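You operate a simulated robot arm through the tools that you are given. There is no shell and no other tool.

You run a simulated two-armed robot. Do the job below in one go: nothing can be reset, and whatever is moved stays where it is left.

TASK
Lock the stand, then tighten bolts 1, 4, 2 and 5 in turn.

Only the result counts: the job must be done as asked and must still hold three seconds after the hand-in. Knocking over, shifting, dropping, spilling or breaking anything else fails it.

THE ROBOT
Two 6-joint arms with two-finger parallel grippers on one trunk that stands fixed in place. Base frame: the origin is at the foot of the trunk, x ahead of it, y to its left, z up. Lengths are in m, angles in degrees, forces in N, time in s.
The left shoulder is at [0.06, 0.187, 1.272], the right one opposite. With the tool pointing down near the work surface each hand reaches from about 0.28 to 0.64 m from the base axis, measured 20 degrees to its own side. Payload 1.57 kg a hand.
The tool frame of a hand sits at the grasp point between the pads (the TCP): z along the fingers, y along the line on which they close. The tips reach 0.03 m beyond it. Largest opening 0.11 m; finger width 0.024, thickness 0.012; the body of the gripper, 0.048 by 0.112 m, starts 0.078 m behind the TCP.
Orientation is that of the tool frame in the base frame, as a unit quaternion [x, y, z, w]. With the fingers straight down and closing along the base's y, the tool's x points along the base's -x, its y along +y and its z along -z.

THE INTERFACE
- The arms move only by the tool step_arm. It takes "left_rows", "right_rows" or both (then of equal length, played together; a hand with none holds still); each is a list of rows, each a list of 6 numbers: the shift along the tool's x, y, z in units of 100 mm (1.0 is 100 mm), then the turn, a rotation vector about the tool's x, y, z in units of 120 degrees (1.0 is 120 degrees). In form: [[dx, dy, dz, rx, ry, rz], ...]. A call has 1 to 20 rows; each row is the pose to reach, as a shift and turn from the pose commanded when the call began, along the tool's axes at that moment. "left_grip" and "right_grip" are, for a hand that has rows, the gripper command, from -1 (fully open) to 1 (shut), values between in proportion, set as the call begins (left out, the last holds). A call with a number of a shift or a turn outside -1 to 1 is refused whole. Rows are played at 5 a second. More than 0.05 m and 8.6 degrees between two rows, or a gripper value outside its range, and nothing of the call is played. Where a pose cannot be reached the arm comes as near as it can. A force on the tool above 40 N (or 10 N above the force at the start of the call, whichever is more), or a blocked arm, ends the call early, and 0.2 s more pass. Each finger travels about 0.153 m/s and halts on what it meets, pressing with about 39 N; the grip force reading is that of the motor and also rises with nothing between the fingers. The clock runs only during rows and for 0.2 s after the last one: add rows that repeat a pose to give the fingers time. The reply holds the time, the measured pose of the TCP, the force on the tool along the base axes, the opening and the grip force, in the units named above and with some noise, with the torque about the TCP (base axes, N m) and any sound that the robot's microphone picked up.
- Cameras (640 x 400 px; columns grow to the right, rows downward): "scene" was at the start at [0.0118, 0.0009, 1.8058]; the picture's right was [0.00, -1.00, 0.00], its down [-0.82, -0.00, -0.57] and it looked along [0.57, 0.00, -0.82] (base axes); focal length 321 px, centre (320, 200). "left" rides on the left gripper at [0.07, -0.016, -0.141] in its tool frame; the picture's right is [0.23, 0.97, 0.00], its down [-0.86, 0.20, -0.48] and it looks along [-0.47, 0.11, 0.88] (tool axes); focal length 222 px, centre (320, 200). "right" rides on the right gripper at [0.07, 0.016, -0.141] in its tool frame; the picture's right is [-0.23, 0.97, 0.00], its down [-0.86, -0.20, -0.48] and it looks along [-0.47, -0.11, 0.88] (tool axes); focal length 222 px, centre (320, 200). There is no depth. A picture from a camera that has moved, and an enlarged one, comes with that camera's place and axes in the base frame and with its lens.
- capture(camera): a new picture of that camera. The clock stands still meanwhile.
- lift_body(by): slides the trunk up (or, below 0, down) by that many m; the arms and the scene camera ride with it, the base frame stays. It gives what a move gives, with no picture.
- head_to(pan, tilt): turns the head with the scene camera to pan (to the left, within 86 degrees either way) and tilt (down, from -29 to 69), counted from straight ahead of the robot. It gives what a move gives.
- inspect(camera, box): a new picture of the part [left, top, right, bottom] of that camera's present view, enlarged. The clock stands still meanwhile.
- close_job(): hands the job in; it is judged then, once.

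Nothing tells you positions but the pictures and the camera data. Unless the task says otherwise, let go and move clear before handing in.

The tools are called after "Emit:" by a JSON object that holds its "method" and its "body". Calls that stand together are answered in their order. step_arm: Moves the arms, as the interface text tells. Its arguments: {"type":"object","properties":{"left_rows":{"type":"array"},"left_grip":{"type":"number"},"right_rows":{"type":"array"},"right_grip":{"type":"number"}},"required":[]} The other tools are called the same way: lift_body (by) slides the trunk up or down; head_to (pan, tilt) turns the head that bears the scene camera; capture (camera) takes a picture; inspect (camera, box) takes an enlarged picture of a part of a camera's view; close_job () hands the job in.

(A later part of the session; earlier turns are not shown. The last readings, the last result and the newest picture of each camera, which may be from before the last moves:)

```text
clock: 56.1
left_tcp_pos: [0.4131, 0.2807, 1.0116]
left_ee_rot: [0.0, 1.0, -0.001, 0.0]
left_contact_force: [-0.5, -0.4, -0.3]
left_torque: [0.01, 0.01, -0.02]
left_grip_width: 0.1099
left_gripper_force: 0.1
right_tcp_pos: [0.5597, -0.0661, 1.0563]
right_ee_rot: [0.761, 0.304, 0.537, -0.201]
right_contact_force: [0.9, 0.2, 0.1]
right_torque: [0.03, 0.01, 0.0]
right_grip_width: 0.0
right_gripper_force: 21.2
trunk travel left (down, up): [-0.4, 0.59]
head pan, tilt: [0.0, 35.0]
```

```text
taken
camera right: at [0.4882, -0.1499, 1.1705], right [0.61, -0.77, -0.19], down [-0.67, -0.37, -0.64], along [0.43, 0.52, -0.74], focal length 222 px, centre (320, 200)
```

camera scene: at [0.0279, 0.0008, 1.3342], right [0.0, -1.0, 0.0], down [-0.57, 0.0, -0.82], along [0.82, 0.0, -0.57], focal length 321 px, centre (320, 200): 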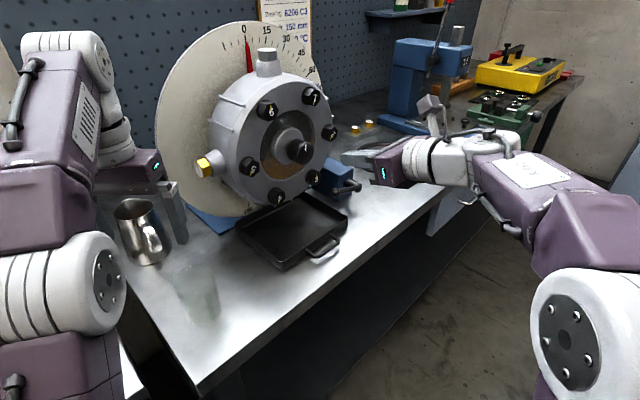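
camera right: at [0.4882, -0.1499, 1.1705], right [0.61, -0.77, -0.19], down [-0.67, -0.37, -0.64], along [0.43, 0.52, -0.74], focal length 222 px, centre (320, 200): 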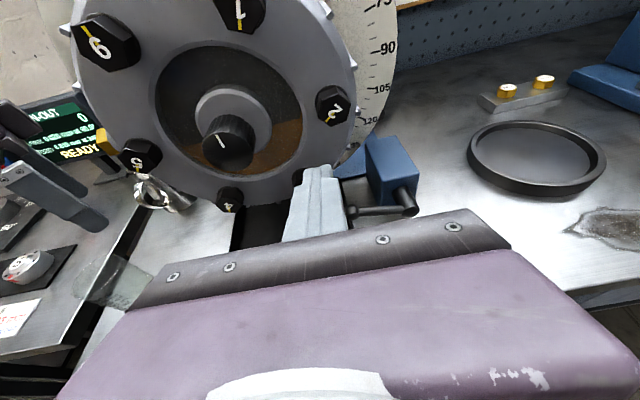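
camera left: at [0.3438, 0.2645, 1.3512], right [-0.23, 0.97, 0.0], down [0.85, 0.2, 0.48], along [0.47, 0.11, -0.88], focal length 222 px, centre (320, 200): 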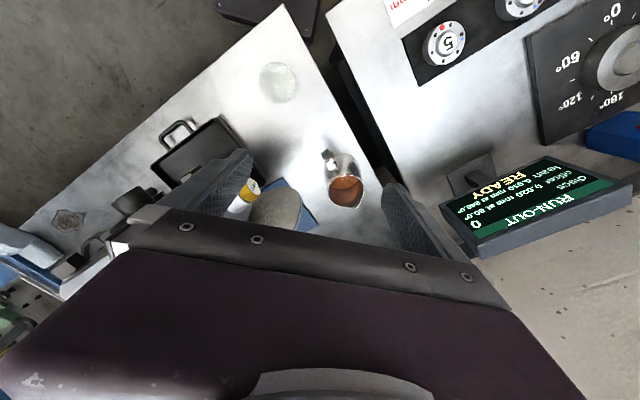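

Emit:
{"method": "inspect", "body": {"camera": "scene", "box": [230, 80, 390, 270]}}

Emit:
{"method": "inspect", "body": {"camera": "scene", "box": [300, 140, 380, 220]}}

Emit:
{"method": "inspect", "body": {"camera": "right", "box": [280, 120, 440, 240]}}

```text
2.11 times, centred on (310, 175) of scene
camera zoom: at [0.0279, 0.0008, 1.3342], right [0.0, -1.0, 0.0], down [-0.57, 0.0, -0.82], along [0.82, 0.0, -0.57], focal length 675 px, centre (341, 253)
```

zoom: 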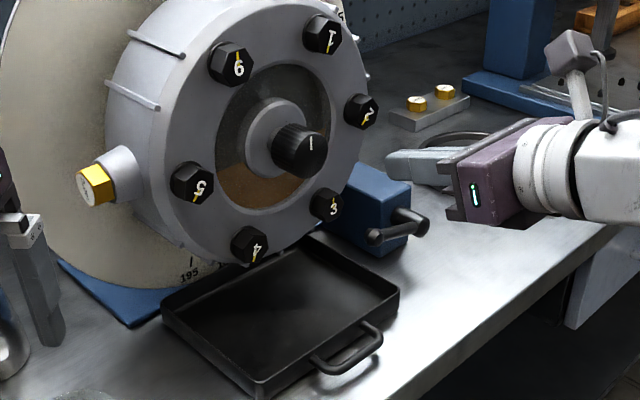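

```text
5.00 times, centred on (340, 180) of scene
camera zoom: at [0.0279, 0.0008, 1.3342], right [0.0, -1.0, 0.0], down [-0.57, 0.0, -0.82], along [0.82, 0.0, -0.57], focal length 1604 px, centre (220, 300)
```

zoom: 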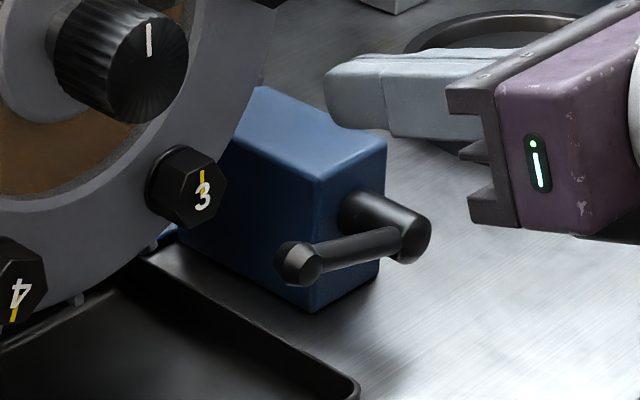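

```text
3.33 times, centred on (360, 180) of right
camera zoom: at [0.4882, -0.1499, 1.1705], right [0.61, -0.77, -0.19], down [-0.67, -0.37, -0.64], along [0.43, 0.52, -0.74], focal length 740 px, centre (187, 267)
```

zoom: 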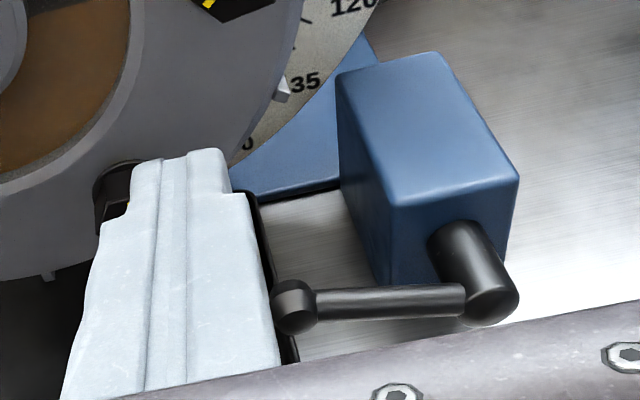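

I have a good fix on the lever: hub end about [0.686, -0.094, 0.911], ball about [0.628, -0.035, 0.934], pointing left and 15° up. I'll move the closed fingers to the right of the tray in front of the lever, checking reach at each step.

Emit:
{"method": "step_arm", "body": {"right_rows": [[0.02, 0.2, 0.06, 0, 0, 0], [0.04, 0.4, 0.12, 0, 0, 0], [0.056, 0.568, 0.18, 0, 0, 0], [0.056, 0.568, 0.18, 0, 0, 0]]}}

```text
clock: 57.1
left_tcp_pos: [0.4128, 0.2803, 1.0097]
left_ee_rot: [0.0, 1.0, -0.001, 0.001]
left_contact_force: [0.3, -0.2, -0.3]
left_torque: [0.0, -0.02, 0.01]
left_grip_width: 0.11
left_gripper_force: 0.1
right_tcp_pos: [0.6099, -0.0941, 1.0558]
right_ee_rot: [0.76, 0.304, 0.538, -0.201]
right_contact_force: [-0.6, 0.0, -0.4]
right_torque: [-0.02, -0.03, -0.05]
right_grip_width: 0.0001
right_gripper_force: 21.4
trunk travel left (down, up): [-0.4, 0.59]
head pan, tilt: [0.0, 35.0]
```

Emit:
{"method": "step_arm", "body": {"right_rows": [[-0.235, -0.005, 0.085, 0, 0, 0], [-0.47, -0.01, 0.17, 0, 0, 0], [-0.47, -0.01, 0.17, 0, 0, 0]]}}

Emit:
{"method": "step_arm", "body": {"right_rows": [[-0.235, -0.005, 0.085, 0, 0, 0], [-0.47, -0.01, 0.17, 0, 0, 0], [-0.47, -0.01, 0.17, 0, 0, 0]]}}

```text
clock: 57.9
left_tcp_pos: [0.4134, 0.2814, 1.0114]
left_ee_rot: [0.001, 1.0, -0.001, 0.003]
left_contact_force: [-0.6, -0.3, 0.1]
left_torque: [0.0, -0.02, 0.01]
left_grip_width: 0.1098
left_gripper_force: 0.0
right_tcp_pos: [0.6128, -0.0965, 1.0065]
right_ee_rot: [0.761, 0.304, 0.538, -0.201]
right_contact_force: [0.2, -0.4, 0.3]
right_torque: [-0.02, 0.0, 0.0]
right_grip_width: 0.0
right_gripper_force: 21.6
trunk travel left (down, up): [-0.4, 0.59]
head pan, tilt: [0.0, 35.0]
```

```text
clock: 58.7
left_tcp_pos: [0.4138, 0.2814, 1.0105]
left_ee_rot: [0.0, 1.0, -0.001, 0.001]
left_contact_force: [0.2, 0.5, 0.3]
left_torque: [0.0, -0.02, 0.01]
left_grip_width: 0.1101
left_gripper_force: 0.0
right_tcp_pos: [0.6108, -0.095, 0.955]
right_ee_rot: [0.76, 0.303, 0.538, -0.201]
right_contact_force: [0.3, 0.5, 0.5]
right_torque: [0.04, 0.01, 0.02]
right_grip_width: 0.0001
right_gripper_force: 21.6
trunk travel left (down, up): [-0.4, 0.59]
head pan, tilt: [0.0, 35.0]
```

Both steps were within reach and the hand is now in front of the lever. I'll check the view before going lower.

Emit:
{"method": "capture", "body": {"camera": "right"}}

Emit:
{"method": "inspect", "body": {"camera": "scene", "box": [270, 130, 410, 270]}}

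```text
taken
camera right: at [0.54, -0.1792, 1.0692], right [0.61, -0.77, -0.19], down [-0.67, -0.37, -0.64], along [0.43, 0.52, -0.74], focal length 222 px, centre (320, 200)
```

right: 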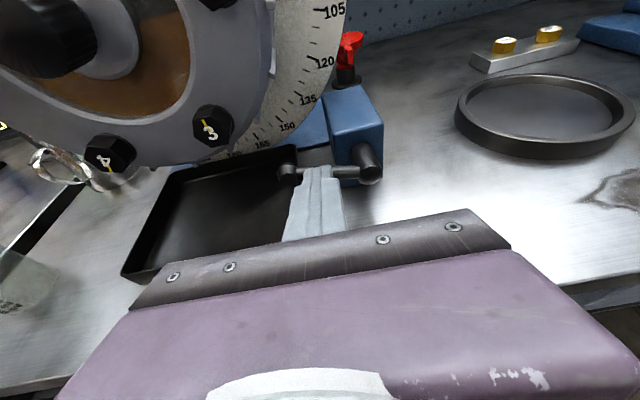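

```text
2.86 times, centred on (340, 200) of scene
camera zoom: at [0.0277, 0.0008, 1.3342], right [0.0, -1.0, 0.0], down [-0.57, 0.0, -0.82], along [0.82, 0.0, -0.57], focal length 916 px, centre (263, 200)
```

zoom: 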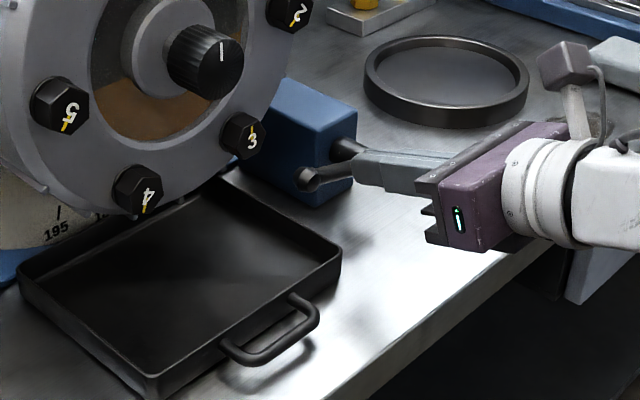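

Emit:
{"method": "step_arm", "body": {"right_rows": [[-0.235, 0.02, 0.085, 0, 0, 0], [-0.47, 0.04, 0.17, 0, 0, 0], [-0.49, 0.04, 0.177, 0, 0, 0]]}}

Emit:
{"method": "capture", "body": {"camera": "right"}}

Emit:
{"method": "inspect", "body": {"camera": "scene", "box": [290, 140, 390, 240]}}

```text
clock: 59.5
left_tcp_pos: [0.4147, 0.2814, 1.01]
left_ee_rot: [0.0, 1.0, -0.001, 0.001]
left_contact_force: [0.4, -0.2, 0.5]
left_torque: [-0.02, 0.01, -0.01]
left_grip_width: 0.11
left_gripper_force: 0.1
right_tcp_pos: [0.6133, -0.0977, 0.9027]
right_ee_rot: [0.761, 0.303, 0.538, -0.2]
right_contact_force: [-0.2, -0.9, 0.2]
right_torque: [0.0, 0.0, -0.01]
right_grip_width: 0.0
right_gripper_force: 21.4
trunk travel left (down, up): [-0.4, 0.59]
head pan, tilt: [0.0, 35.0]
```

```text
taken
camera right: at [0.5428, -0.1828, 1.018], right [0.61, -0.77, -0.19], down [-0.67, -0.37, -0.64], along [0.43, 0.52, -0.74], focal length 222 px, centre (320, 200)
```

right: 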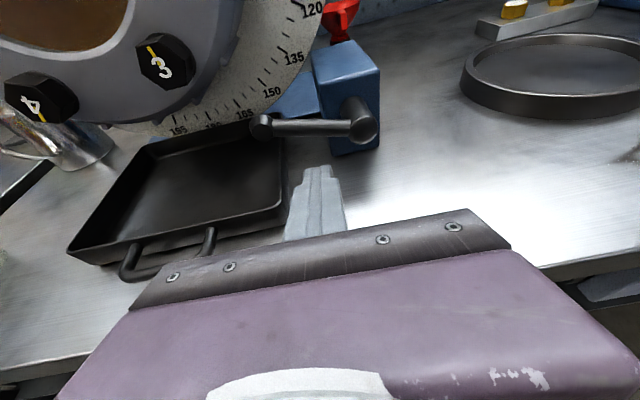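

```text
4.00 times, centred on (340, 190) of scene
camera zoom: at [0.0276, 0.0008, 1.3342], right [0.0, -1.0, 0.0], down [-0.57, 0.0, -0.82], along [0.82, 0.0, -0.57], focal length 1283 px, centre (240, 240)
```

zoom: 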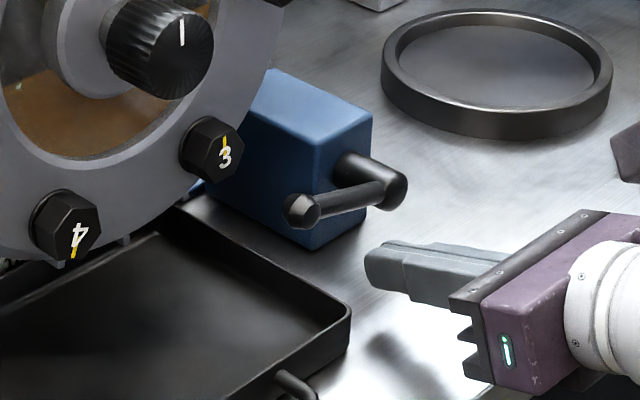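

The fingers are below the lever and right of the tray. I'll slide them in under the bar and then start lifting, watching the force.

Emit:
{"method": "step_arm", "body": {"right_rows": [[0.03, 0, 0.13, 0, 0, 0], [0.065, 0, 0.25, 0, 0, 0], [0.1, 0, 0.37, 0, 0, 0], [0.132, 0, 0.484, 0, 0, 0], [0.132, 0, 0.484, 0, 0, 0]]}}

Emit:
{"method": "capture", "body": {"camera": "right"}}

Emit:
{"method": "inspect", "body": {"camera": "scene", "box": [290, 140, 390, 240]}}

```text
clock: 60.7
left_tcp_pos: [0.4148, 0.2815, 1.0104]
left_ee_rot: [0.0, 1.0, -0.001, 0.002]
left_contact_force: [1.1, 0.0, 0.6]
left_torque: [0.02, 0.0, -0.03]
left_grip_width: 0.11
left_gripper_force: 0.0
right_tcp_pos: [0.6514, -0.0643, 0.9013]
right_ee_rot: [0.76, 0.304, 0.538, -0.201]
right_contact_force: [0.5, -0.5, -0.4]
right_torque: [0.02, 0.02, -0.03]
right_grip_width: 0.0
right_gripper_force: 21.0
trunk travel left (down, up): [-0.4, 0.59]
head pan, tilt: [0.0, 35.0]
```

```text
taken
camera right: at [0.5803, -0.1493, 1.0157], right [0.61, -0.77, -0.19], down [-0.67, -0.37, -0.64], along [0.43, 0.52, -0.74], focal length 222 px, centre (320, 200)
```

right: 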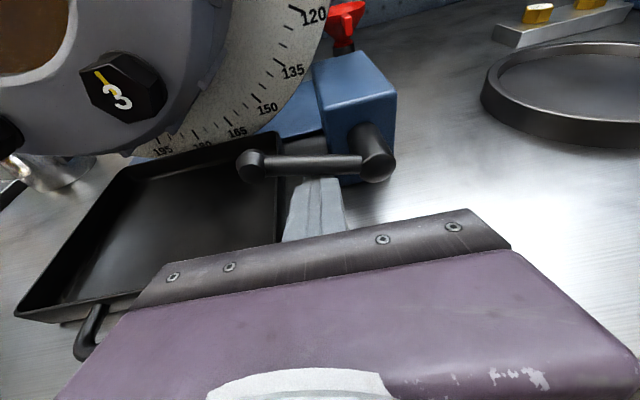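

```text
4.00 times, centred on (340, 190) of scene
camera zoom: at [0.0278, 0.0007, 1.3342], right [0.0, -1.0, 0.0], down [-0.57, 0.0, -0.82], along [0.82, 0.0, -0.57], focal length 1283 px, centre (240, 240)
```

zoom: 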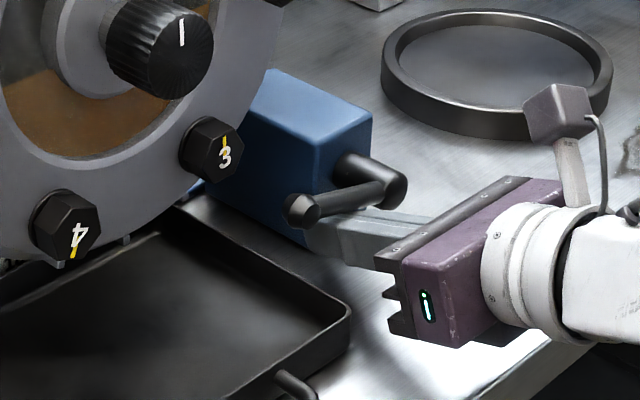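

Emit:
{"method": "step_arm", "body": {"right_rows": [[0.05, 0.001, -0.018, 0, 0, 0], [0.1, 0.002, -0.036, 0, 0, 0], [0.15, 0.003, -0.054, 0, 0, 0], [0.2, 0.004, -0.072, 0, 0, 0]]}}

Emit:
{"method": "inspect", "body": {"camera": "right", "box": [180, 80, 440, 240]}}

Emit:
{"method": "inspect", "body": {"camera": "scene", "box": [290, 140, 390, 240]}}

```text
clock: 61.7
left_tcp_pos: [0.4146, 0.2802, 1.0104]
left_ee_rot: [0.0, 1.0, 0.0, 0.001]
left_contact_force: [0.2, 0.4, -0.4]
left_torque: [0.0, -0.02, 0.0]
left_grip_width: 0.1099
left_gripper_force: 0.0
right_tcp_pos: [0.6509, -0.0638, 0.9235]
right_ee_rot: [0.76, 0.304, 0.538, -0.2]
right_contact_force: [-1.9, -0.3, 0.2]
right_torque: [0.01, -0.05, -0.02]
right_grip_width: 0.0
right_gripper_force: 20.9
trunk travel left (down, up): [-0.4, 0.59]
head pan, tilt: [0.0, 35.0]
```

```text
2.46 times, centred on (310, 160) of right
camera zoom: at [0.5803, -0.1484, 1.0372], right [0.61, -0.77, -0.19], down [-0.67, -0.37, -0.65], along [0.43, 0.52, -0.74], focal length 547 px, centre (345, 298)
```

zoom: 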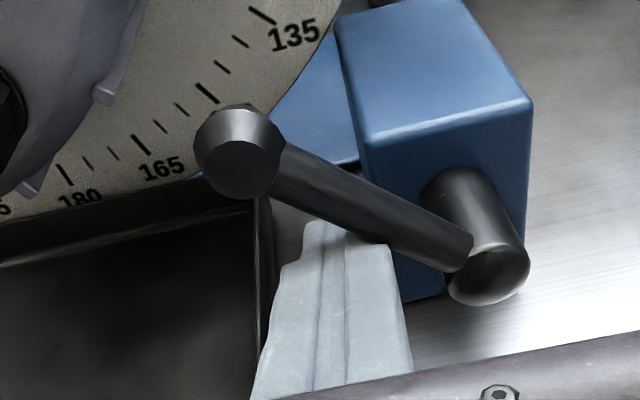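

```text
4.00 times, centred on (340, 190) of scene
camera zoom: at [0.0278, 0.0006, 1.3343], right [0.0, -1.0, 0.0], down [-0.57, 0.0, -0.82], along [0.82, 0.0, -0.57], focal length 1283 px, centre (240, 240)
```

zoom: 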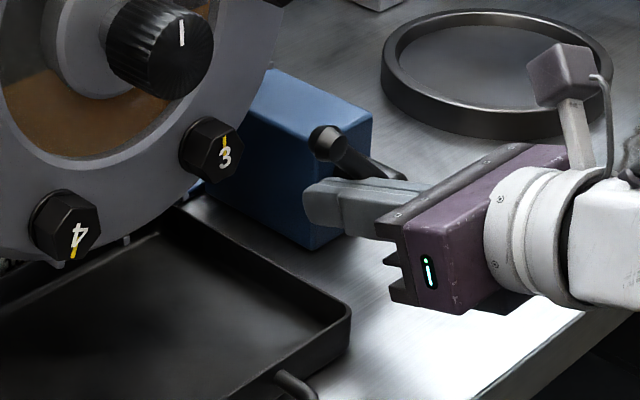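

The lever lifts freely when pushed clockwise, so I'll keep following its arc and listen for a lock sound or an end stop.

Emit:
{"method": "step_arm", "body": {"right_rows": [[0.045, 0.012, -0.016, 0, 0, 0], [0.089, 0.029, -0.032, 0, 0, 0], [0.132, 0.055, -0.048, 0, 0, 0], [0.176, 0.083, -0.064, 0, 0, 0], [0.21, 0.118, -0.077, 0, 0, 0], [0.245, 0.154, -0.09, 0, 0, 0]]}}

Emit:
{"method": "inspect", "body": {"camera": "right", "box": [180, 80, 440, 240]}}

Emit:
{"method": "inspect", "body": {"camera": "scene", "box": [290, 120, 390, 220]}}

```text
clock: 63.1
left_tcp_pos: [0.4137, 0.2809, 1.0101]
left_ee_rot: [0.001, 1.0, 0.0, 0.001]
left_contact_force: [-0.3, 0.6, 0.3]
left_torque: [-0.02, -0.04, -0.01]
left_grip_width: 0.1101
left_gripper_force: 0.1
right_tcp_pos: [0.6622, -0.0775, 0.9476]
right_ee_rot: [0.761, 0.303, 0.537, -0.2]
right_contact_force: [-0.9, -0.1, 0.1]
right_torque: [0.04, -0.02, 0.01]
right_grip_width: 0.0
right_gripper_force: 21.1
trunk travel left (down, up): [-0.4, 0.59]
head pan, tilt: [0.0, 35.0]
```

```text
2.46 times, centred on (310, 160) of right
camera zoom: at [0.5911, -0.1607, 1.0621], right [0.61, -0.77, -0.19], down [-0.67, -0.37, -0.64], along [0.43, 0.52, -0.74], focal length 547 px, centre (345, 298)
```

zoom: 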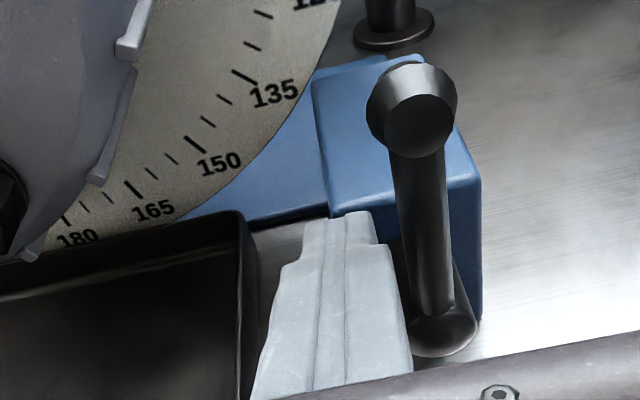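

```text
4.00 times, centred on (340, 170) of scene
camera zoom: at [0.028, 0.0007, 1.3342], right [0.0, -1.0, 0.0], down [-0.57, 0.0, -0.82], along [0.82, 0.0, -0.57], focal length 1283 px, centre (240, 320)
```

zoom: 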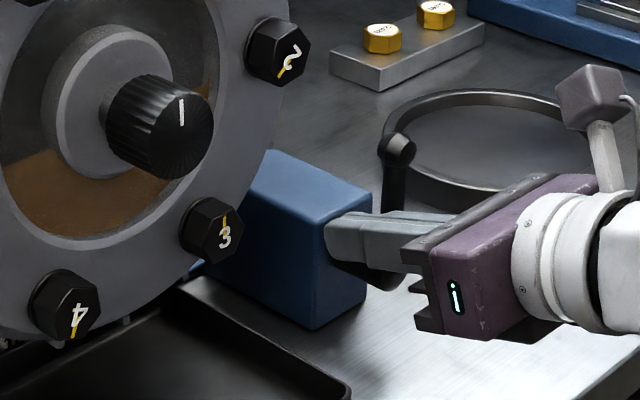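

Emit:
{"method": "step_arm", "body": {"right_rows": [[0.026, 0.045, -0.01, 0, 0, 0], [0.051, 0.091, -0.019, 0, 0, 0], [0.068, 0.15, -0.025, 0, 0, 0], [0.08, 0.212, -0.031, 0, 0, 0]]}}

Emit:
{"method": "inspect", "body": {"camera": "right", "box": [180, 60, 440, 240]}}

Emit:
{"method": "inspect", "body": {"camera": "scene", "box": [290, 120, 390, 220]}}

```text
clock: 64.1
left_tcp_pos: [0.4123, 0.2823, 1.0114]
left_ee_rot: [0.0, 1.0, 0.0, 0.002]
left_contact_force: [0.9, 0.0, -0.1]
left_torque: [0.04, -0.02, 0.0]
left_grip_width: 0.11
left_gripper_force: 0.0
right_tcp_pos: [0.6676, -0.0832, 0.9541]
right_ee_rot: [0.76, 0.311, 0.532, -0.209]
right_contact_force: [-14.5, 8.5, 0.3]
right_torque: [0.11, 0.2, 0.12]
right_grip_width: 0.0002
right_gripper_force: 21.3
trunk travel left (down, up): [-0.4, 0.59]
head pan, tilt: [0.0, 35.0]
stopped in row 4 (right hand): the force on the tool passed its limit at 45 N (the readings are from after the stop); the commanded pose is now the measured one
```

```text
2.22 times, centred on (310, 150) of right
camera zoom: at [0.6001, -0.1688, 1.0688], right [0.62, -0.76, -0.2], down [-0.67, -0.38, -0.64], along [0.41, 0.53, -0.74], focal length 494 px, centre (342, 311)
```

zoom: 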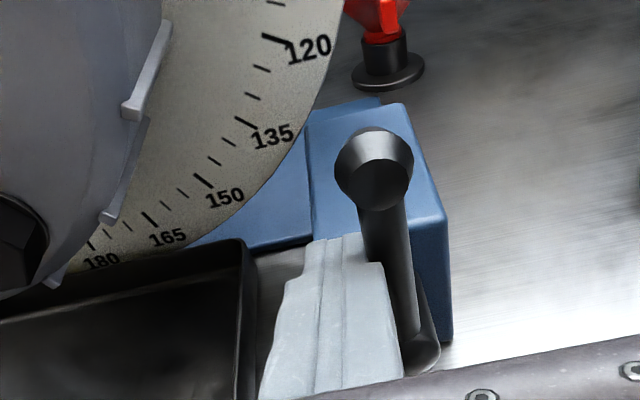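

```text
4.00 times, centred on (340, 170) of scene
camera zoom: at [0.0249, 0.0013, 1.3345], right [0.0, -1.0, 0.0], down [-0.57, 0.0, -0.82], along [0.82, 0.0, -0.57], focal length 1283 px, centre (240, 320)
```

zoom: 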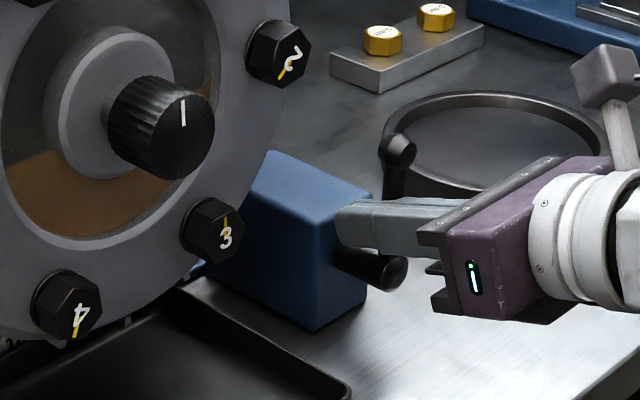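

The lever turned about 75° clockwise and hit a firm stop pointing straight up; at its old position the housing had been free, so this end should be the locked one. I'll move the fingers left off the lever and back out the way they came.

Emit:
{"method": "step_arm", "body": {"right_rows": [[0, -0.05, 0, 0, 0, 0], [0, -0.12, 0, 0, 0, 0], [0, -0.2, 0, 0, 0, 0], [-0.05, -0.2, -0.14, 0, 0, 0], [-0.1, -0.2, -0.28, 0, 0, 0], [-0.15, -0.2, -0.42, 0, 0, 0]]}}

Emit:
{"method": "capture", "body": {"camera": "scene"}}

Emit:
{"method": "capture", "body": {"camera": "right"}}

```text
clock: 65.5
left_tcp_pos: [0.4139, 0.2816, 1.0117]
left_ee_rot: [-0.001, 1.0, -0.001, 0.002]
left_contact_force: [-0.8, 0.1, 0.5]
left_torque: [0.01, 0.01, 0.0]
left_grip_width: 0.1102
left_gripper_force: 0.1
right_tcp_pos: [0.623, -0.102, 0.9545]
right_ee_rot: [0.762, 0.308, 0.532, -0.205]
right_contact_force: [0.1, -0.1, -0.1]
right_torque: [-0.03, 0.01, 0.01]
right_grip_width: 0.0
right_gripper_force: 21.5
trunk travel left (down, up): [-0.4, 0.59]
head pan, tilt: [0.0, 35.0]
```

```text
taken
camera scene: at [0.0275, 0.0005, 1.3342], right [0.0, -1.0, 0.0], down [-0.57, 0.0, -0.82], along [0.82, 0.0, -0.57], focal length 321 px, centre (320, 200)
```

scene: 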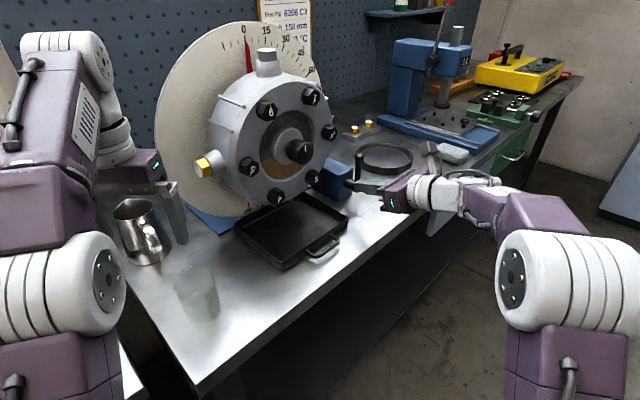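

```text
taken
camera right: at [0.5556, -0.1875, 1.0684], right [0.62, -0.76, -0.2], down [-0.67, -0.38, -0.64], along [0.41, 0.53, -0.74], focal length 222 px, centre (320, 200)
```

right: 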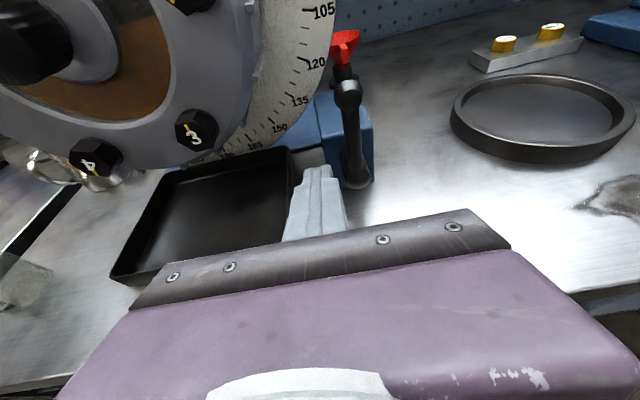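

The lever stays up. Now I'll measure the bolt heads precisely, starting with bolt 1.

Emit:
{"method": "inspect", "body": {"camera": "scene", "box": [230, 80, 350, 210]}}

Emit:
{"method": "inspect", "body": {"camera": "scene", "box": [290, 80, 350, 150]}}

Emit:
{"method": "inspect", "body": {"camera": "scene", "box": [200, 10, 330, 100]}}

```text
3.08 times, centred on (290, 145) of scene
camera zoom: at [0.0275, 0.0005, 1.3342], right [0.0, -1.0, 0.0], down [-0.57, 0.0, -0.82], along [0.82, 0.0, -0.57], focal length 987 px, centre (412, 369)
```

zoom: 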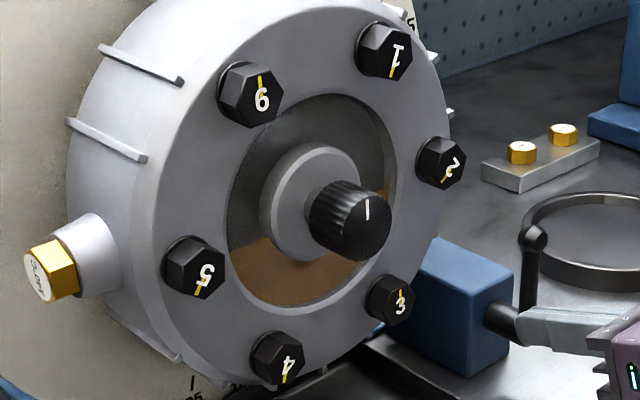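

```text
5.71 times, centred on (320, 115) of scene
camera zoom: at [0.0275, 0.0005, 1.3342], right [0.0, -1.0, 0.0], down [-0.57, 0.0, -0.82], along [0.82, 0.0, -0.57], focal length 1832 px, centre (320, 686)
```

zoom: 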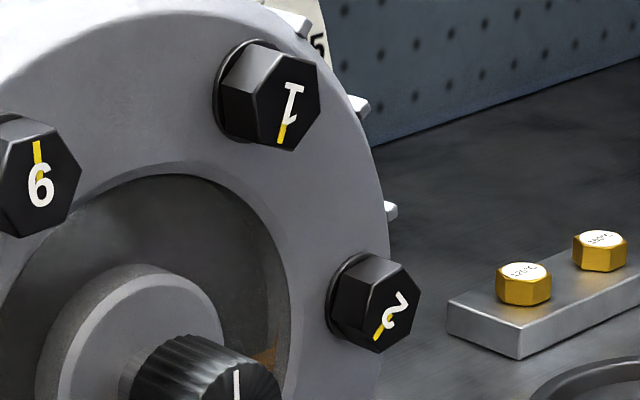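

```text
4.44 times, centred on (265, 55) of scene
camera zoom: at [0.0275, 0.0005, 1.3342], right [0.0, -1.0, 0.0], down [-0.57, 0.0, -0.82], along [0.82, 0.0, -0.57], focal length 1425 px, centre (564, 844)
```

zoom: 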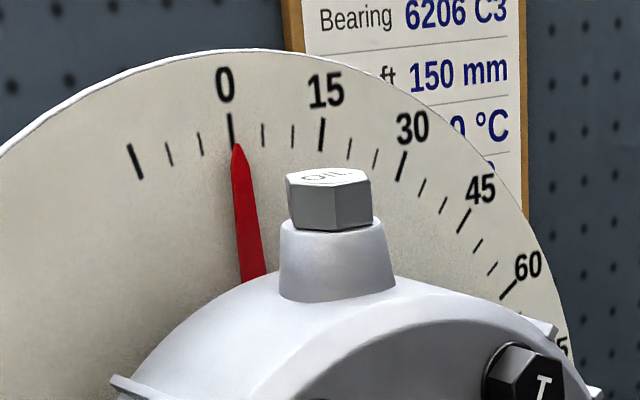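

The bolt circle is centred at about [0.570, 0.045, 1.070] with radius 0.097 m, which puts bolt 1 at [0.603, 0.010, 1.154]. I'll raise the hand, square it to the face, half-open the fingers and stop about 6 cm short of bolt 1.

Emit:
{"method": "step_arm", "body": {"right_rows": [[0.3, 0.005, -0.11, 0, 0, 0], [0.6, 0.01, -0.225, 0, 0, 0], [0.937, 0.015, -0.351, 0, 0, 0], [0.937, 0.015, -0.351, 0, 0, 0]]}}

Emit:
{"method": "step_arm", "body": {"right_rows": [[0.2, -0.19, -0.1, 0, 0.034, 0.002], [0.39, -0.38, -0.18, -0.001, 0.068, 0.003], [0.58, -0.57, -0.25, -0.001, 0.103, 0.005], [0.77, -0.76, -0.31, -0.002, 0.137, 0.006], [0.947, -0.933, -0.368, -0.002, 0.171, 0.008], [0.947, -0.933, -0.368, -0.002, 0.171, 0.008]], "right_grip": -0.1}}

Emit:
{"method": "capture", "body": {"camera": "right"}}

Emit:
{"method": "capture", "body": {"camera": "scene"}}

```text
clock: 66.5
left_tcp_pos: [0.4133, 0.2804, 1.0104]
left_ee_rot: [0.0, 1.0, -0.001, 0.0]
left_contact_force: [0.5, 0.6, 0.7]
left_torque: [-0.01, 0.01, 0.03]
left_grip_width: 0.11
left_gripper_force: 0.0
right_tcp_pos: [0.6286, -0.1007, 1.0541]
right_ee_rot: [0.761, 0.308, 0.532, -0.207]
right_contact_force: [0.0, 0.2, 0.0]
right_torque: [0.01, 0.01, -0.01]
right_grip_width: 0.0
right_gripper_force: 21.7
trunk travel left (down, up): [-0.4, 0.59]
head pan, tilt: [0.0, 35.0]
```

```text
clock: 67.9
left_tcp_pos: [0.4144, 0.2816, 1.0097]
left_ee_rot: [0.0, 1.0, -0.001, 0.001]
left_contact_force: [-0.4, -0.4, -0.6]
left_torque: [-0.03, 0.0, -0.01]
left_grip_width: 0.1098
left_gripper_force: 0.1
right_tcp_pos: [0.5591, -0.0374, 1.1543]
right_ee_rot: [0.657, 0.259, 0.658, -0.261]
right_contact_force: [-0.3, 0.4, -0.2]
right_torque: [-0.01, 0.02, -0.01]
right_grip_width: 0.0608
right_gripper_force: 0.1
trunk travel left (down, up): [-0.4, 0.59]
head pan, tilt: [0.0, 35.0]
```

```text
taken
camera right: at [0.467, -0.146, 1.2227], right [0.67, -0.71, -0.23], down [-0.49, -0.18, -0.86], along [0.57, 0.68, -0.46], focal length 222 px, centre (320, 200)
```

right: 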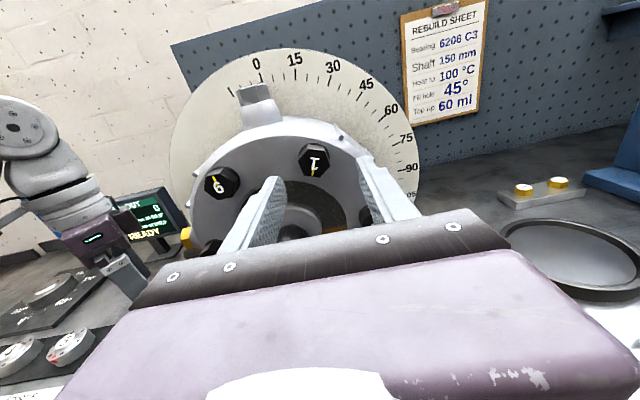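

```text
taken
camera scene: at [0.0282, 0.0005, 1.3342], right [0.0, -1.0, 0.0], down [-0.57, 0.0, -0.82], along [0.82, 0.0, -0.57], focal length 321 px, centre (320, 200)
```

scene: 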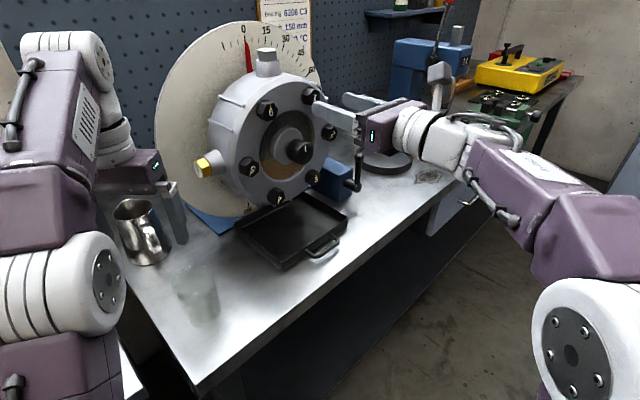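

Emit:
{"method": "inspect", "body": {"camera": "right", "box": [270, 120, 370, 210]}}

Emit:
{"method": "inspect", "body": {"camera": "right", "box": [180, 130, 280, 220]}}

```text
4.44 times, centred on (320, 165) of right
camera zoom: at [0.467, -0.146, 1.2227], right [0.67, -0.71, -0.23], down [-0.49, -0.18, -0.86], along [0.57, 0.68, -0.46], focal length 987 px, centre (320, 356)
```

zoom: 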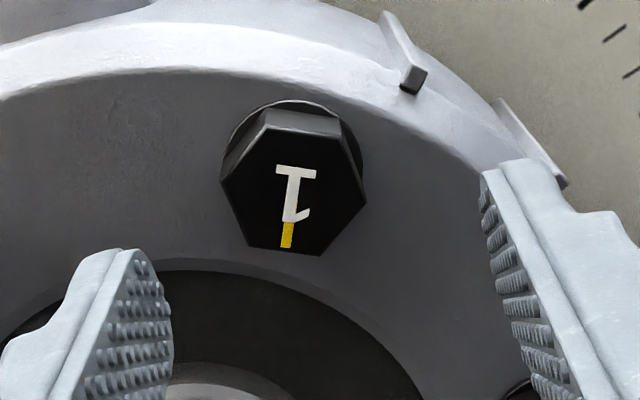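

```text
4.44 times, centred on (230, 175) of right
camera zoom: at [0.467, -0.146, 1.2227], right [0.67, -0.71, -0.23], down [-0.49, -0.18, -0.86], along [0.57, 0.68, -0.46], focal length 987 px, centre (720, 311)
```

zoom: 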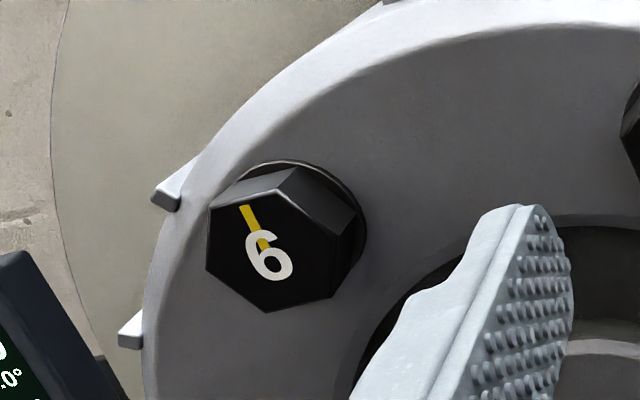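

Bolt 1 is clear in view: about 28 mm across flats, with its yellow mark at roughly 200° clockwise from up. The already-tight bolts 3 and 6 have theirs at the top. I'll roll the hand 51° to line the fingers up with its flats and centre on it.

Emit:
{"method": "step_arm", "body": {"right_rows": [[0, -0.02, 0, 0, 0, 0.061], [0, -0.05, 0, 0, 0, 0.122], [0, -0.05, 0, 0, 0, 0.183], [0, -0.05, 0, 0, 0, 0.244], [0, -0.05, 0, 0, 0, 0.305], [0, -0.05, 0, 0, 0, 0.366], [0, -0.05, 0, 0, 0, 0.425], [0, -0.05, 0, 0, 0, 0.425]]}}

Emit:
{"method": "capture", "body": {"camera": "right"}}

Emit:
{"method": "inspect", "body": {"camera": "right", "box": [240, 90, 400, 230]}}

```text
clock: 69.7
left_tcp_pos: [0.4136, 0.2824, 1.0099]
left_ee_rot: [0.0, 1.0, -0.001, 0.001]
left_contact_force: [-1.2, -0.2, 0.1]
left_torque: [-0.01, 0.01, 0.01]
left_grip_width: 0.1096
left_gripper_force: 0.1
right_tcp_pos: [0.5555, -0.03, 1.1537]
right_ee_rot: [0.704, -0.049, 0.481, -0.52]
right_contact_force: [-0.2, 0.1, 0.4]
right_torque: [0.03, 0.01, -0.02]
right_grip_width: 0.0605
right_gripper_force: 0.1
trunk travel left (down, up): [-0.4, 0.59]
head pan, tilt: [0.0, 35.0]
```

```text
taken
camera right: at [0.4963, -0.1747, 1.1839], right [0.3, -0.31, -0.9], down [-0.89, 0.25, -0.38], along [0.35, 0.92, -0.21], focal length 222 px, centre (320, 200)
```

right: 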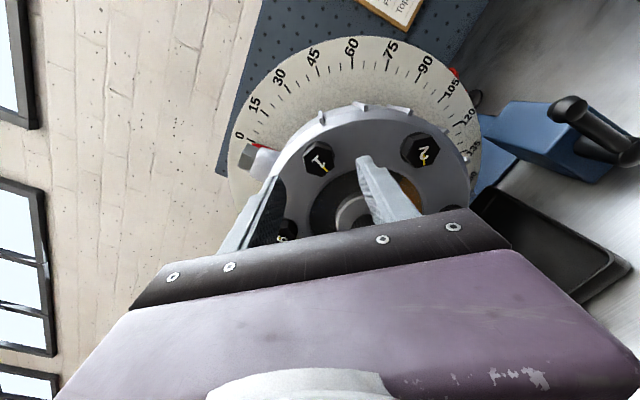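

```text
2.86 times, centred on (320, 160) of right
camera zoom: at [0.4963, -0.1747, 1.1839], right [0.3, -0.31, -0.9], down [-0.89, 0.25, -0.38], along [0.35, 0.92, -0.21], focal length 635 px, centre (320, 314)
```

zoom: 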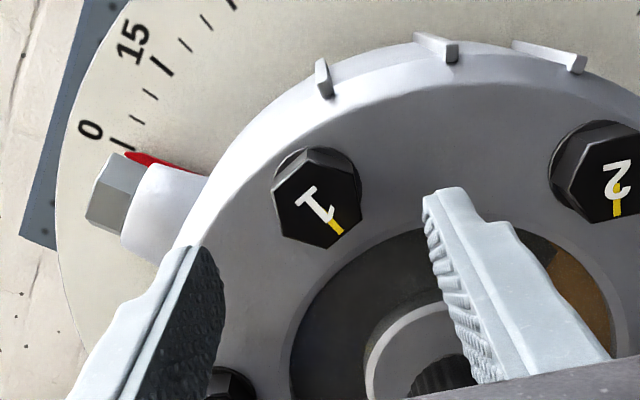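

Emit:
{"method": "step_arm", "body": {"right_rows": [[0.02, 0, 0.11, 0, 0, 0], [0.02, 0, 0.22, 0, 0, 0], [0.02, 0, 0.33, 0, 0, 0], [0.02, 0, 0.44, 0, 0, 0], [0.02, 0, 0.44, 0, 0, 0]]}}

Emit:
{"method": "capture", "body": {"camera": "right"}}

Emit:
{"method": "inspect", "body": {"camera": "scene", "box": [280, 70, 360, 140]}}

```text
clock: 70.9
left_tcp_pos: [0.4148, 0.28, 1.011]
left_ee_rot: [0.0, 1.0, -0.001, 0.002]
left_contact_force: [0.2, 0.6, 0.2]
left_torque: [0.02, -0.01, 0.01]
left_grip_width: 0.1099
left_gripper_force: 0.2
right_tcp_pos: [0.5889, -0.0018, 1.1558]
right_ee_rot: [0.704, -0.049, 0.482, -0.519]
right_contact_force: [-1.1, -0.8, 0.6]
right_torque: [0.0, -0.02, -0.01]
right_grip_width: 0.0603
right_gripper_force: 0.1
trunk travel left (down, up): [-0.4, 0.59]
head pan, tilt: [0.0, 35.0]
```

```text
taken
camera right: at [0.5296, -0.1462, 1.1865], right [0.3, -0.32, -0.9], down [-0.89, 0.25, -0.38], along [0.35, 0.92, -0.21], focal length 222 px, centre (320, 200)
```

right: 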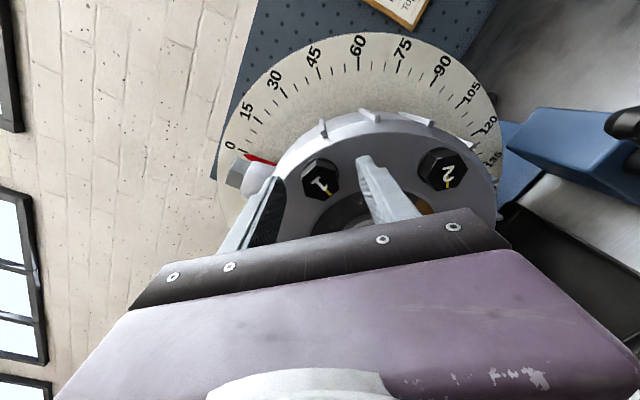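

```text
5.71 times, centred on (320, 105) of scene
camera zoom: at [0.0277, 0.0006, 1.3342], right [0.0, -1.0, 0.0], down [-0.57, 0.0, -0.82], along [0.82, 0.0, -0.57], focal length 1832 px, centre (320, 743)
```

zoom: 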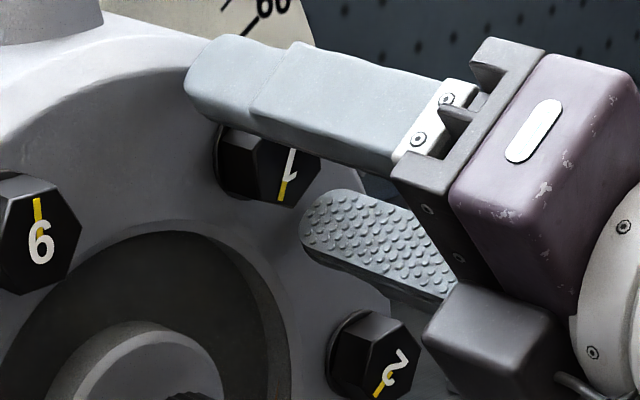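

Emit:
{"method": "step_arm", "body": {"right_rows": [[0, 0, 0.025, 0, 0, 0], [0, 0, 0.05, 0, 0, 0], [0, 0, 0.05, 0, 0, 0]]}}

Emit:
{"method": "step_arm", "body": {"right_rows": [[0, 0, 0, 0, 0, 0], [0, 0, 0, 0, 0, 0], [0, 0, 0, 0, 0, 0], [0, 0, 0, 0, 0, 0]], "right_grip": 1.0}}

Emit:
{"method": "inspect", "body": {"camera": "scene", "box": [280, 70, 360, 140]}}

Emit:
{"method": "capture", "body": {"camera": "right"}}

```text
clock: 71.7
left_tcp_pos: [0.4124, 0.2801, 1.0107]
left_ee_rot: [-0.001, 1.0, -0.001, 0.001]
left_contact_force: [-0.2, -0.3, -0.1]
left_torque: [-0.01, 0.01, 0.01]
left_grip_width: 0.1101
left_gripper_force: 0.0
right_tcp_pos: [0.5924, 0.0003, 1.1573]
right_ee_rot: [0.705, -0.049, 0.482, -0.518]
right_contact_force: [-3.4, -2.1, -1.9]
right_torque: [-0.01, -0.08, 0.18]
right_grip_width: 0.0596
right_gripper_force: 0.1
trunk travel left (down, up): [-0.4, 0.59]
head pan, tilt: [0.0, 35.0]
```

```text
clock: 72.7
left_tcp_pos: [0.4134, 0.2815, 1.0114]
left_ee_rot: [0.0, 1.0, -0.001, 0.002]
left_contact_force: [-0.3, 0.2, 0.1]
left_torque: [0.03, 0.01, 0.0]
left_grip_width: 0.1098
left_gripper_force: 0.0
right_tcp_pos: [0.5924, 0.0001, 1.1562]
right_ee_rot: [0.704, -0.048, 0.482, -0.519]
right_contact_force: [-1.8, -3.2, 0.5]
right_torque: [0.35, -0.37, 0.28]
right_grip_width: 0.028
right_gripper_force: 38.0
trunk travel left (down, up): [-0.4, 0.59]
head pan, tilt: [0.0, 35.0]
```

```text
5.71 times, centred on (320, 105) of scene
camera zoom: at [0.0275, 0.0001, 1.3342], right [0.0, -1.0, 0.0], down [-0.57, 0.0, -0.82], along [0.82, 0.0, -0.57], focal length 1832 px, centre (320, 743)
```

zoom: 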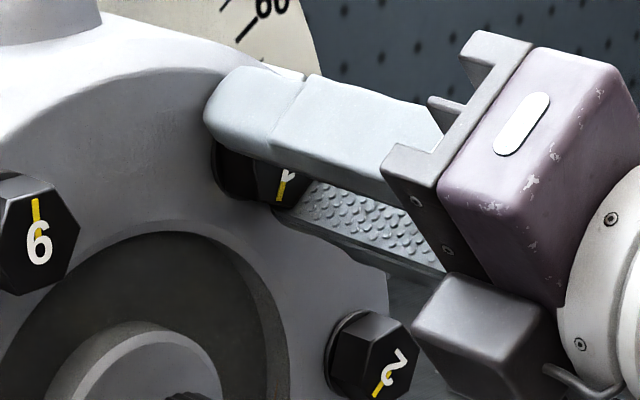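

```text
taken
camera right: at [0.5333, -0.1439, 1.1872], right [0.3, -0.31, -0.9], down [-0.89, 0.25, -0.38], along [0.35, 0.92, -0.2], focal length 222 px, centre (320, 200)
```

right: 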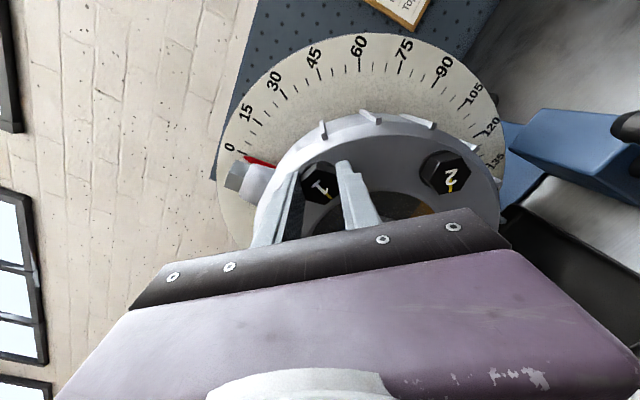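

Bolt 1 is gripped cleanly at 28 mm. I'll start tightening clockwise in small steps, watching the torque and checking that the locked housing stays put.

Emit:
{"method": "step_arm", "body": {"right_rows": [[0, 0, -0.02, 0, 0, 0.05], [0, 0, -0.02, 0, 0, 0.1], [0, 0, -0.02, 0, 0, 0.15], [0, 0, -0.02, 0, 0, 0.2]]}}

Emit:
{"method": "inspect", "body": {"camera": "scene", "box": [230, 20, 360, 150]}}

Emit:
{"method": "capture", "body": {"camera": "right"}}

```text
clock: 73.7
left_tcp_pos: [0.4158, 0.2815, 1.009]
left_ee_rot: [0.0, 1.0, -0.001, 0.001]
left_contact_force: [0.6, -0.2, 0.3]
left_torque: [0.02, 0.01, 0.01]
left_grip_width: 0.1099
left_gripper_force: 0.1
right_tcp_pos: [0.5928, -0.0005, 1.1557]
right_ee_rot: [0.678, -0.196, 0.364, -0.608]
right_contact_force: [17.2, 3.0, 19.3]
right_torque: [0.36, -0.32, -0.03]
right_grip_width: 0.028
right_gripper_force: 37.8
trunk travel left (down, up): [-0.4, 0.59]
head pan, tilt: [0.0, 35.0]
```

```text
3.08 times, centred on (295, 85) of scene
camera zoom: at [0.0296, 0.0015, 1.3343], right [0.0, -1.0, 0.0], down [-0.57, 0.0, -0.82], along [0.82, 0.0, -0.57], focal length 987 px, centre (397, 554)
```

zoom: 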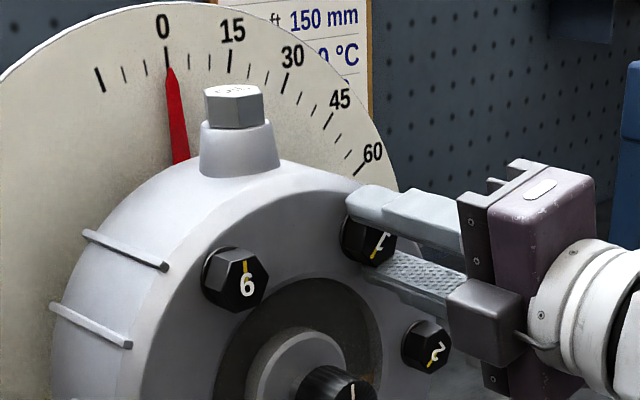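

```text
taken
camera right: at [0.5379, -0.149, 1.1574], right [0.02, -0.02, -1.0], down [-0.95, 0.31, -0.03], along [0.31, 0.95, -0.01], focal length 222 px, centre (320, 200)
```

right: 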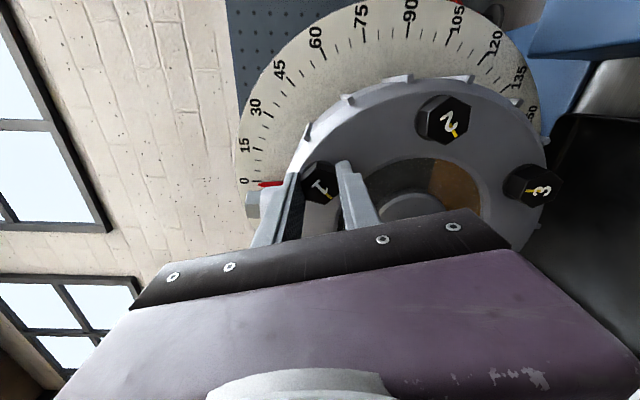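

The bolt turns with almost no torque and the housing holds at 0, so the lock works. There is some sideways force from a small off-centre grip, so I'll re-centre along it before continuing.

Emit:
{"method": "step_arm", "body": {"right_rows": [[0.008, -0.008, 0.015, 0, 0, 0], [0.008, -0.008, 0.015, 0, 0, 0]]}}

```text
clock: 74.3
left_tcp_pos: [0.4147, 0.2818, 1.0097]
left_ee_rot: [0.0, 1.0, -0.001, 0.0]
left_contact_force: [-0.2, -0.4, -0.2]
left_torque: [0.0, 0.01, -0.01]
left_grip_width: 0.1098
left_gripper_force: 0.0
right_tcp_pos: [0.5931, -0.0, 1.1553]
right_ee_rot: [0.678, -0.196, 0.364, -0.608]
right_contact_force: [13.7, 1.0, 18.3]
right_torque: [0.66, -0.6, -0.85]
right_grip_width: 0.0279
right_gripper_force: 38.4
trunk travel left (down, up): [-0.4, 0.59]
head pan, tilt: [0.0, 35.0]
```

Emit:
{"method": "step_arm", "body": {"right_rows": [[0.02, -0.015, 0.02, 0, 0, 0], [0.04, -0.03, 0.03, 0, 0, 0], [0.04, -0.03, 0.03, 0, 0, 0]]}}

Emit:
{"method": "inspect", "body": {"camera": "right", "box": [240, 130, 400, 240]}}

```text
clock: 75.2
left_tcp_pos: [0.4125, 0.2792, 1.012]
left_ee_rot: [-0.001, 1.0, 0.0, 0.003]
left_contact_force: [-0.2, 0.7, -0.4]
left_torque: [0.02, 0.07, 0.01]
left_grip_width: 0.1103
left_gripper_force: 0.0
right_tcp_pos: [0.594, -0.0009, 1.1557]
right_ee_rot: [0.682, -0.192, 0.359, -0.607]
right_contact_force: [-20.5, -7.7, -10.9]
right_torque: [0.56, -0.69, -0.05]
right_grip_width: 0.0276
right_gripper_force: 38.4
trunk travel left (down, up): [-0.4, 0.59]
head pan, tilt: [0.0, 35.0]
stopped in row 3 (right hand): the force on the tool passed its limit at 42 N (the readings are from after the stop); the commanded pose is now the measured one
```

```text
3.64 times, centred on (320, 185) of right
camera zoom: at [0.5405, -0.1501, 1.1589], right [0.02, -0.03, -1.0], down [-0.95, 0.31, -0.02], along [0.31, 0.95, -0.02], focal length 808 px, centre (320, 254)
```

zoom: 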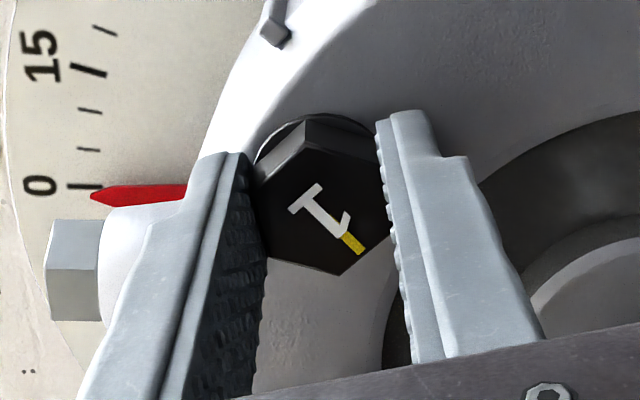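

Emit:
{"method": "step_arm", "body": {"right_rows": [[0, 0, 0, 0, 0, 0], [0, 0, 0, 0, 0, 0]]}}

```text
clock: 75.8
left_tcp_pos: [0.4113, 0.2793, 1.0121]
left_ee_rot: [0.0, 1.0, 0.0, 0.003]
left_contact_force: [-0.1, -0.4, 0.2]
left_torque: [-0.03, 0.01, -0.02]
left_grip_width: 0.1101
left_gripper_force: 0.0
right_tcp_pos: [0.5941, 0.0005, 1.1545]
right_ee_rot: [0.683, -0.192, 0.36, -0.606]
right_contact_force: [-22.1, -8.5, -15.5]
right_torque: [0.02, -0.17, 1.35]
right_grip_width: 0.0279
right_gripper_force: 38.0
trunk travel left (down, up): [-0.4, 0.59]
head pan, tilt: [0.0, 35.0]
```

Emit:
{"method": "step_arm", "body": {"right_rows": [[-0.008, 0.006, -0.009, 0, 0, 0], [-0.016, 0.013, -0.018, 0, 0, 0], [-0.016, 0.013, -0.018, 0, 0, 0]]}}

```text
clock: 76.6
left_tcp_pos: [0.414, 0.2804, 1.0106]
left_ee_rot: [0.001, 1.0, -0.001, 0.002]
left_contact_force: [-0.6, -0.5, -0.2]
left_torque: [-0.02, -0.01, -0.01]
left_grip_width: 0.11
left_gripper_force: 0.0
right_tcp_pos: [0.5938, -0.0008, 1.1556]
right_ee_rot: [0.681, -0.193, 0.361, -0.607]
right_contact_force: [-0.9, -3.0, 7.7]
right_torque: [0.59, -0.47, 1.11]
right_grip_width: 0.0278
right_gripper_force: 37.9
trunk travel left (down, up): [-0.4, 0.59]
head pan, tilt: [0.0, 35.0]
```

Emit:
{"method": "step_arm", "body": {"right_rows": [[0, 0, 0, 0, 0, 0.06], [0, 0, 0, 0, 0, 0.12], [0, 0, 0, 0, 0, 0.18], [0, 0, 0, 0, 0, 0.24], [0, 0, 0, 0, 0, 0.24]]}}

```text
clock: 77.8
left_tcp_pos: [0.4133, 0.2804, 1.0107]
left_ee_rot: [0.0, 1.0, -0.001, 0.003]
left_contact_force: [-0.3, -0.3, 0.9]
left_torque: [-0.02, 0.01, 0.01]
left_grip_width: 0.1101
left_gripper_force: 0.1
right_tcp_pos: [0.5936, -0.0001, 1.1551]
right_ee_rot: [-0.612, 0.357, -0.198, 0.678]
right_contact_force: [1.9, -4.2, 18.0]
right_torque: [0.03, 0.1, 0.18]
right_grip_width: 0.0281
right_gripper_force: 38.2
trunk travel left (down, up): [-0.4, 0.59]
head pan, tilt: [0.0, 35.0]
```

Emit:
{"method": "step_arm", "body": {"right_rows": [[0, -0.018, 0, 0, 0, 0.06], [0, -0.018, 0, 0, 0, 0.12], [0, -0.018, 0, 0, 0, 0.18], [0, -0.018, 0, 0, 0, 0.24], [0, -0.018, 0, 0, 0, 0.24]]}}

Emit:
{"method": "inspect", "body": {"camera": "scene", "box": [230, 20, 360, 150]}}

```text
clock: 79.0
left_tcp_pos: [0.4116, 0.2794, 1.0107]
left_ee_rot: [0.0, 1.0, 0.0, 0.003]
left_contact_force: [-0.8, 0.4, 0.0]
left_torque: [0.04, -0.05, -0.02]
left_grip_width: 0.1101
left_gripper_force: 0.1
right_tcp_pos: [0.594, 0.0001, 1.1546]
right_ee_rot: [-0.505, 0.499, -0.022, 0.704]
right_contact_force: [-22.1, -11.0, -16.0]
right_torque: [-0.95, 0.94, 0.08]
right_grip_width: 0.0279
right_gripper_force: 38.2
trunk travel left (down, up): [-0.4, 0.59]
head pan, tilt: [0.0, 35.0]
```

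```text
3.08 times, centred on (295, 85) of scene
camera zoom: at [0.0247, -0.0018, 1.3339], right [0.0, -1.0, 0.0], down [-0.57, 0.0, -0.82], along [0.82, 0.0, -0.57], focal length 987 px, centre (397, 554)
```

zoom: 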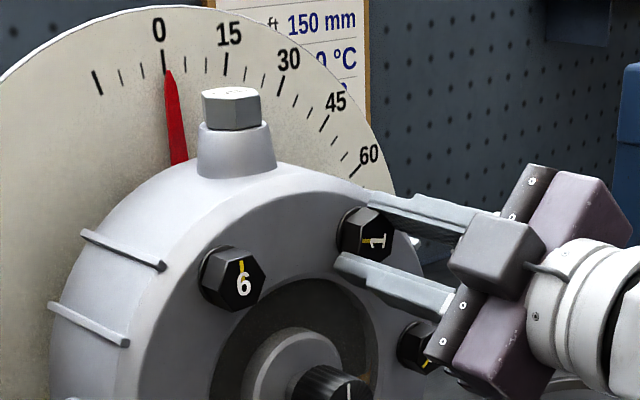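

Emit:
{"method": "step_arm", "body": {"right_rows": [[0.005, 0.01, -0.016, 0, 0, 0.06], [0.005, 0.01, -0.016, 0, 0, 0.12], [0.005, 0.01, -0.016, 0, 0, 0.18], [0.005, 0.01, -0.016, 0, 0, 0.24], [0.005, 0.01, -0.016, 0, 0, 0.24]]}}

```text
clock: 80.2
left_tcp_pos: [0.413, 0.2801, 1.0102]
left_ee_rot: [0.0, 1.0, -0.001, 0.001]
left_contact_force: [0.3, -0.8, -0.2]
left_torque: [0.0, 0.03, 0.0]
left_grip_width: 0.11
left_gripper_force: 0.1
right_tcp_pos: [0.5922, -0.0003, 1.1525]
right_ee_rot: [-0.366, 0.609, 0.154, 0.686]
right_contact_force: [-23.5, -2.5, -29.0]
right_torque: [-0.49, 0.37, 1.13]
right_grip_width: 0.0279
right_gripper_force: 38.1
trunk travel left (down, up): [-0.4, 0.59]
head pan, tilt: [0.0, 35.0]
```

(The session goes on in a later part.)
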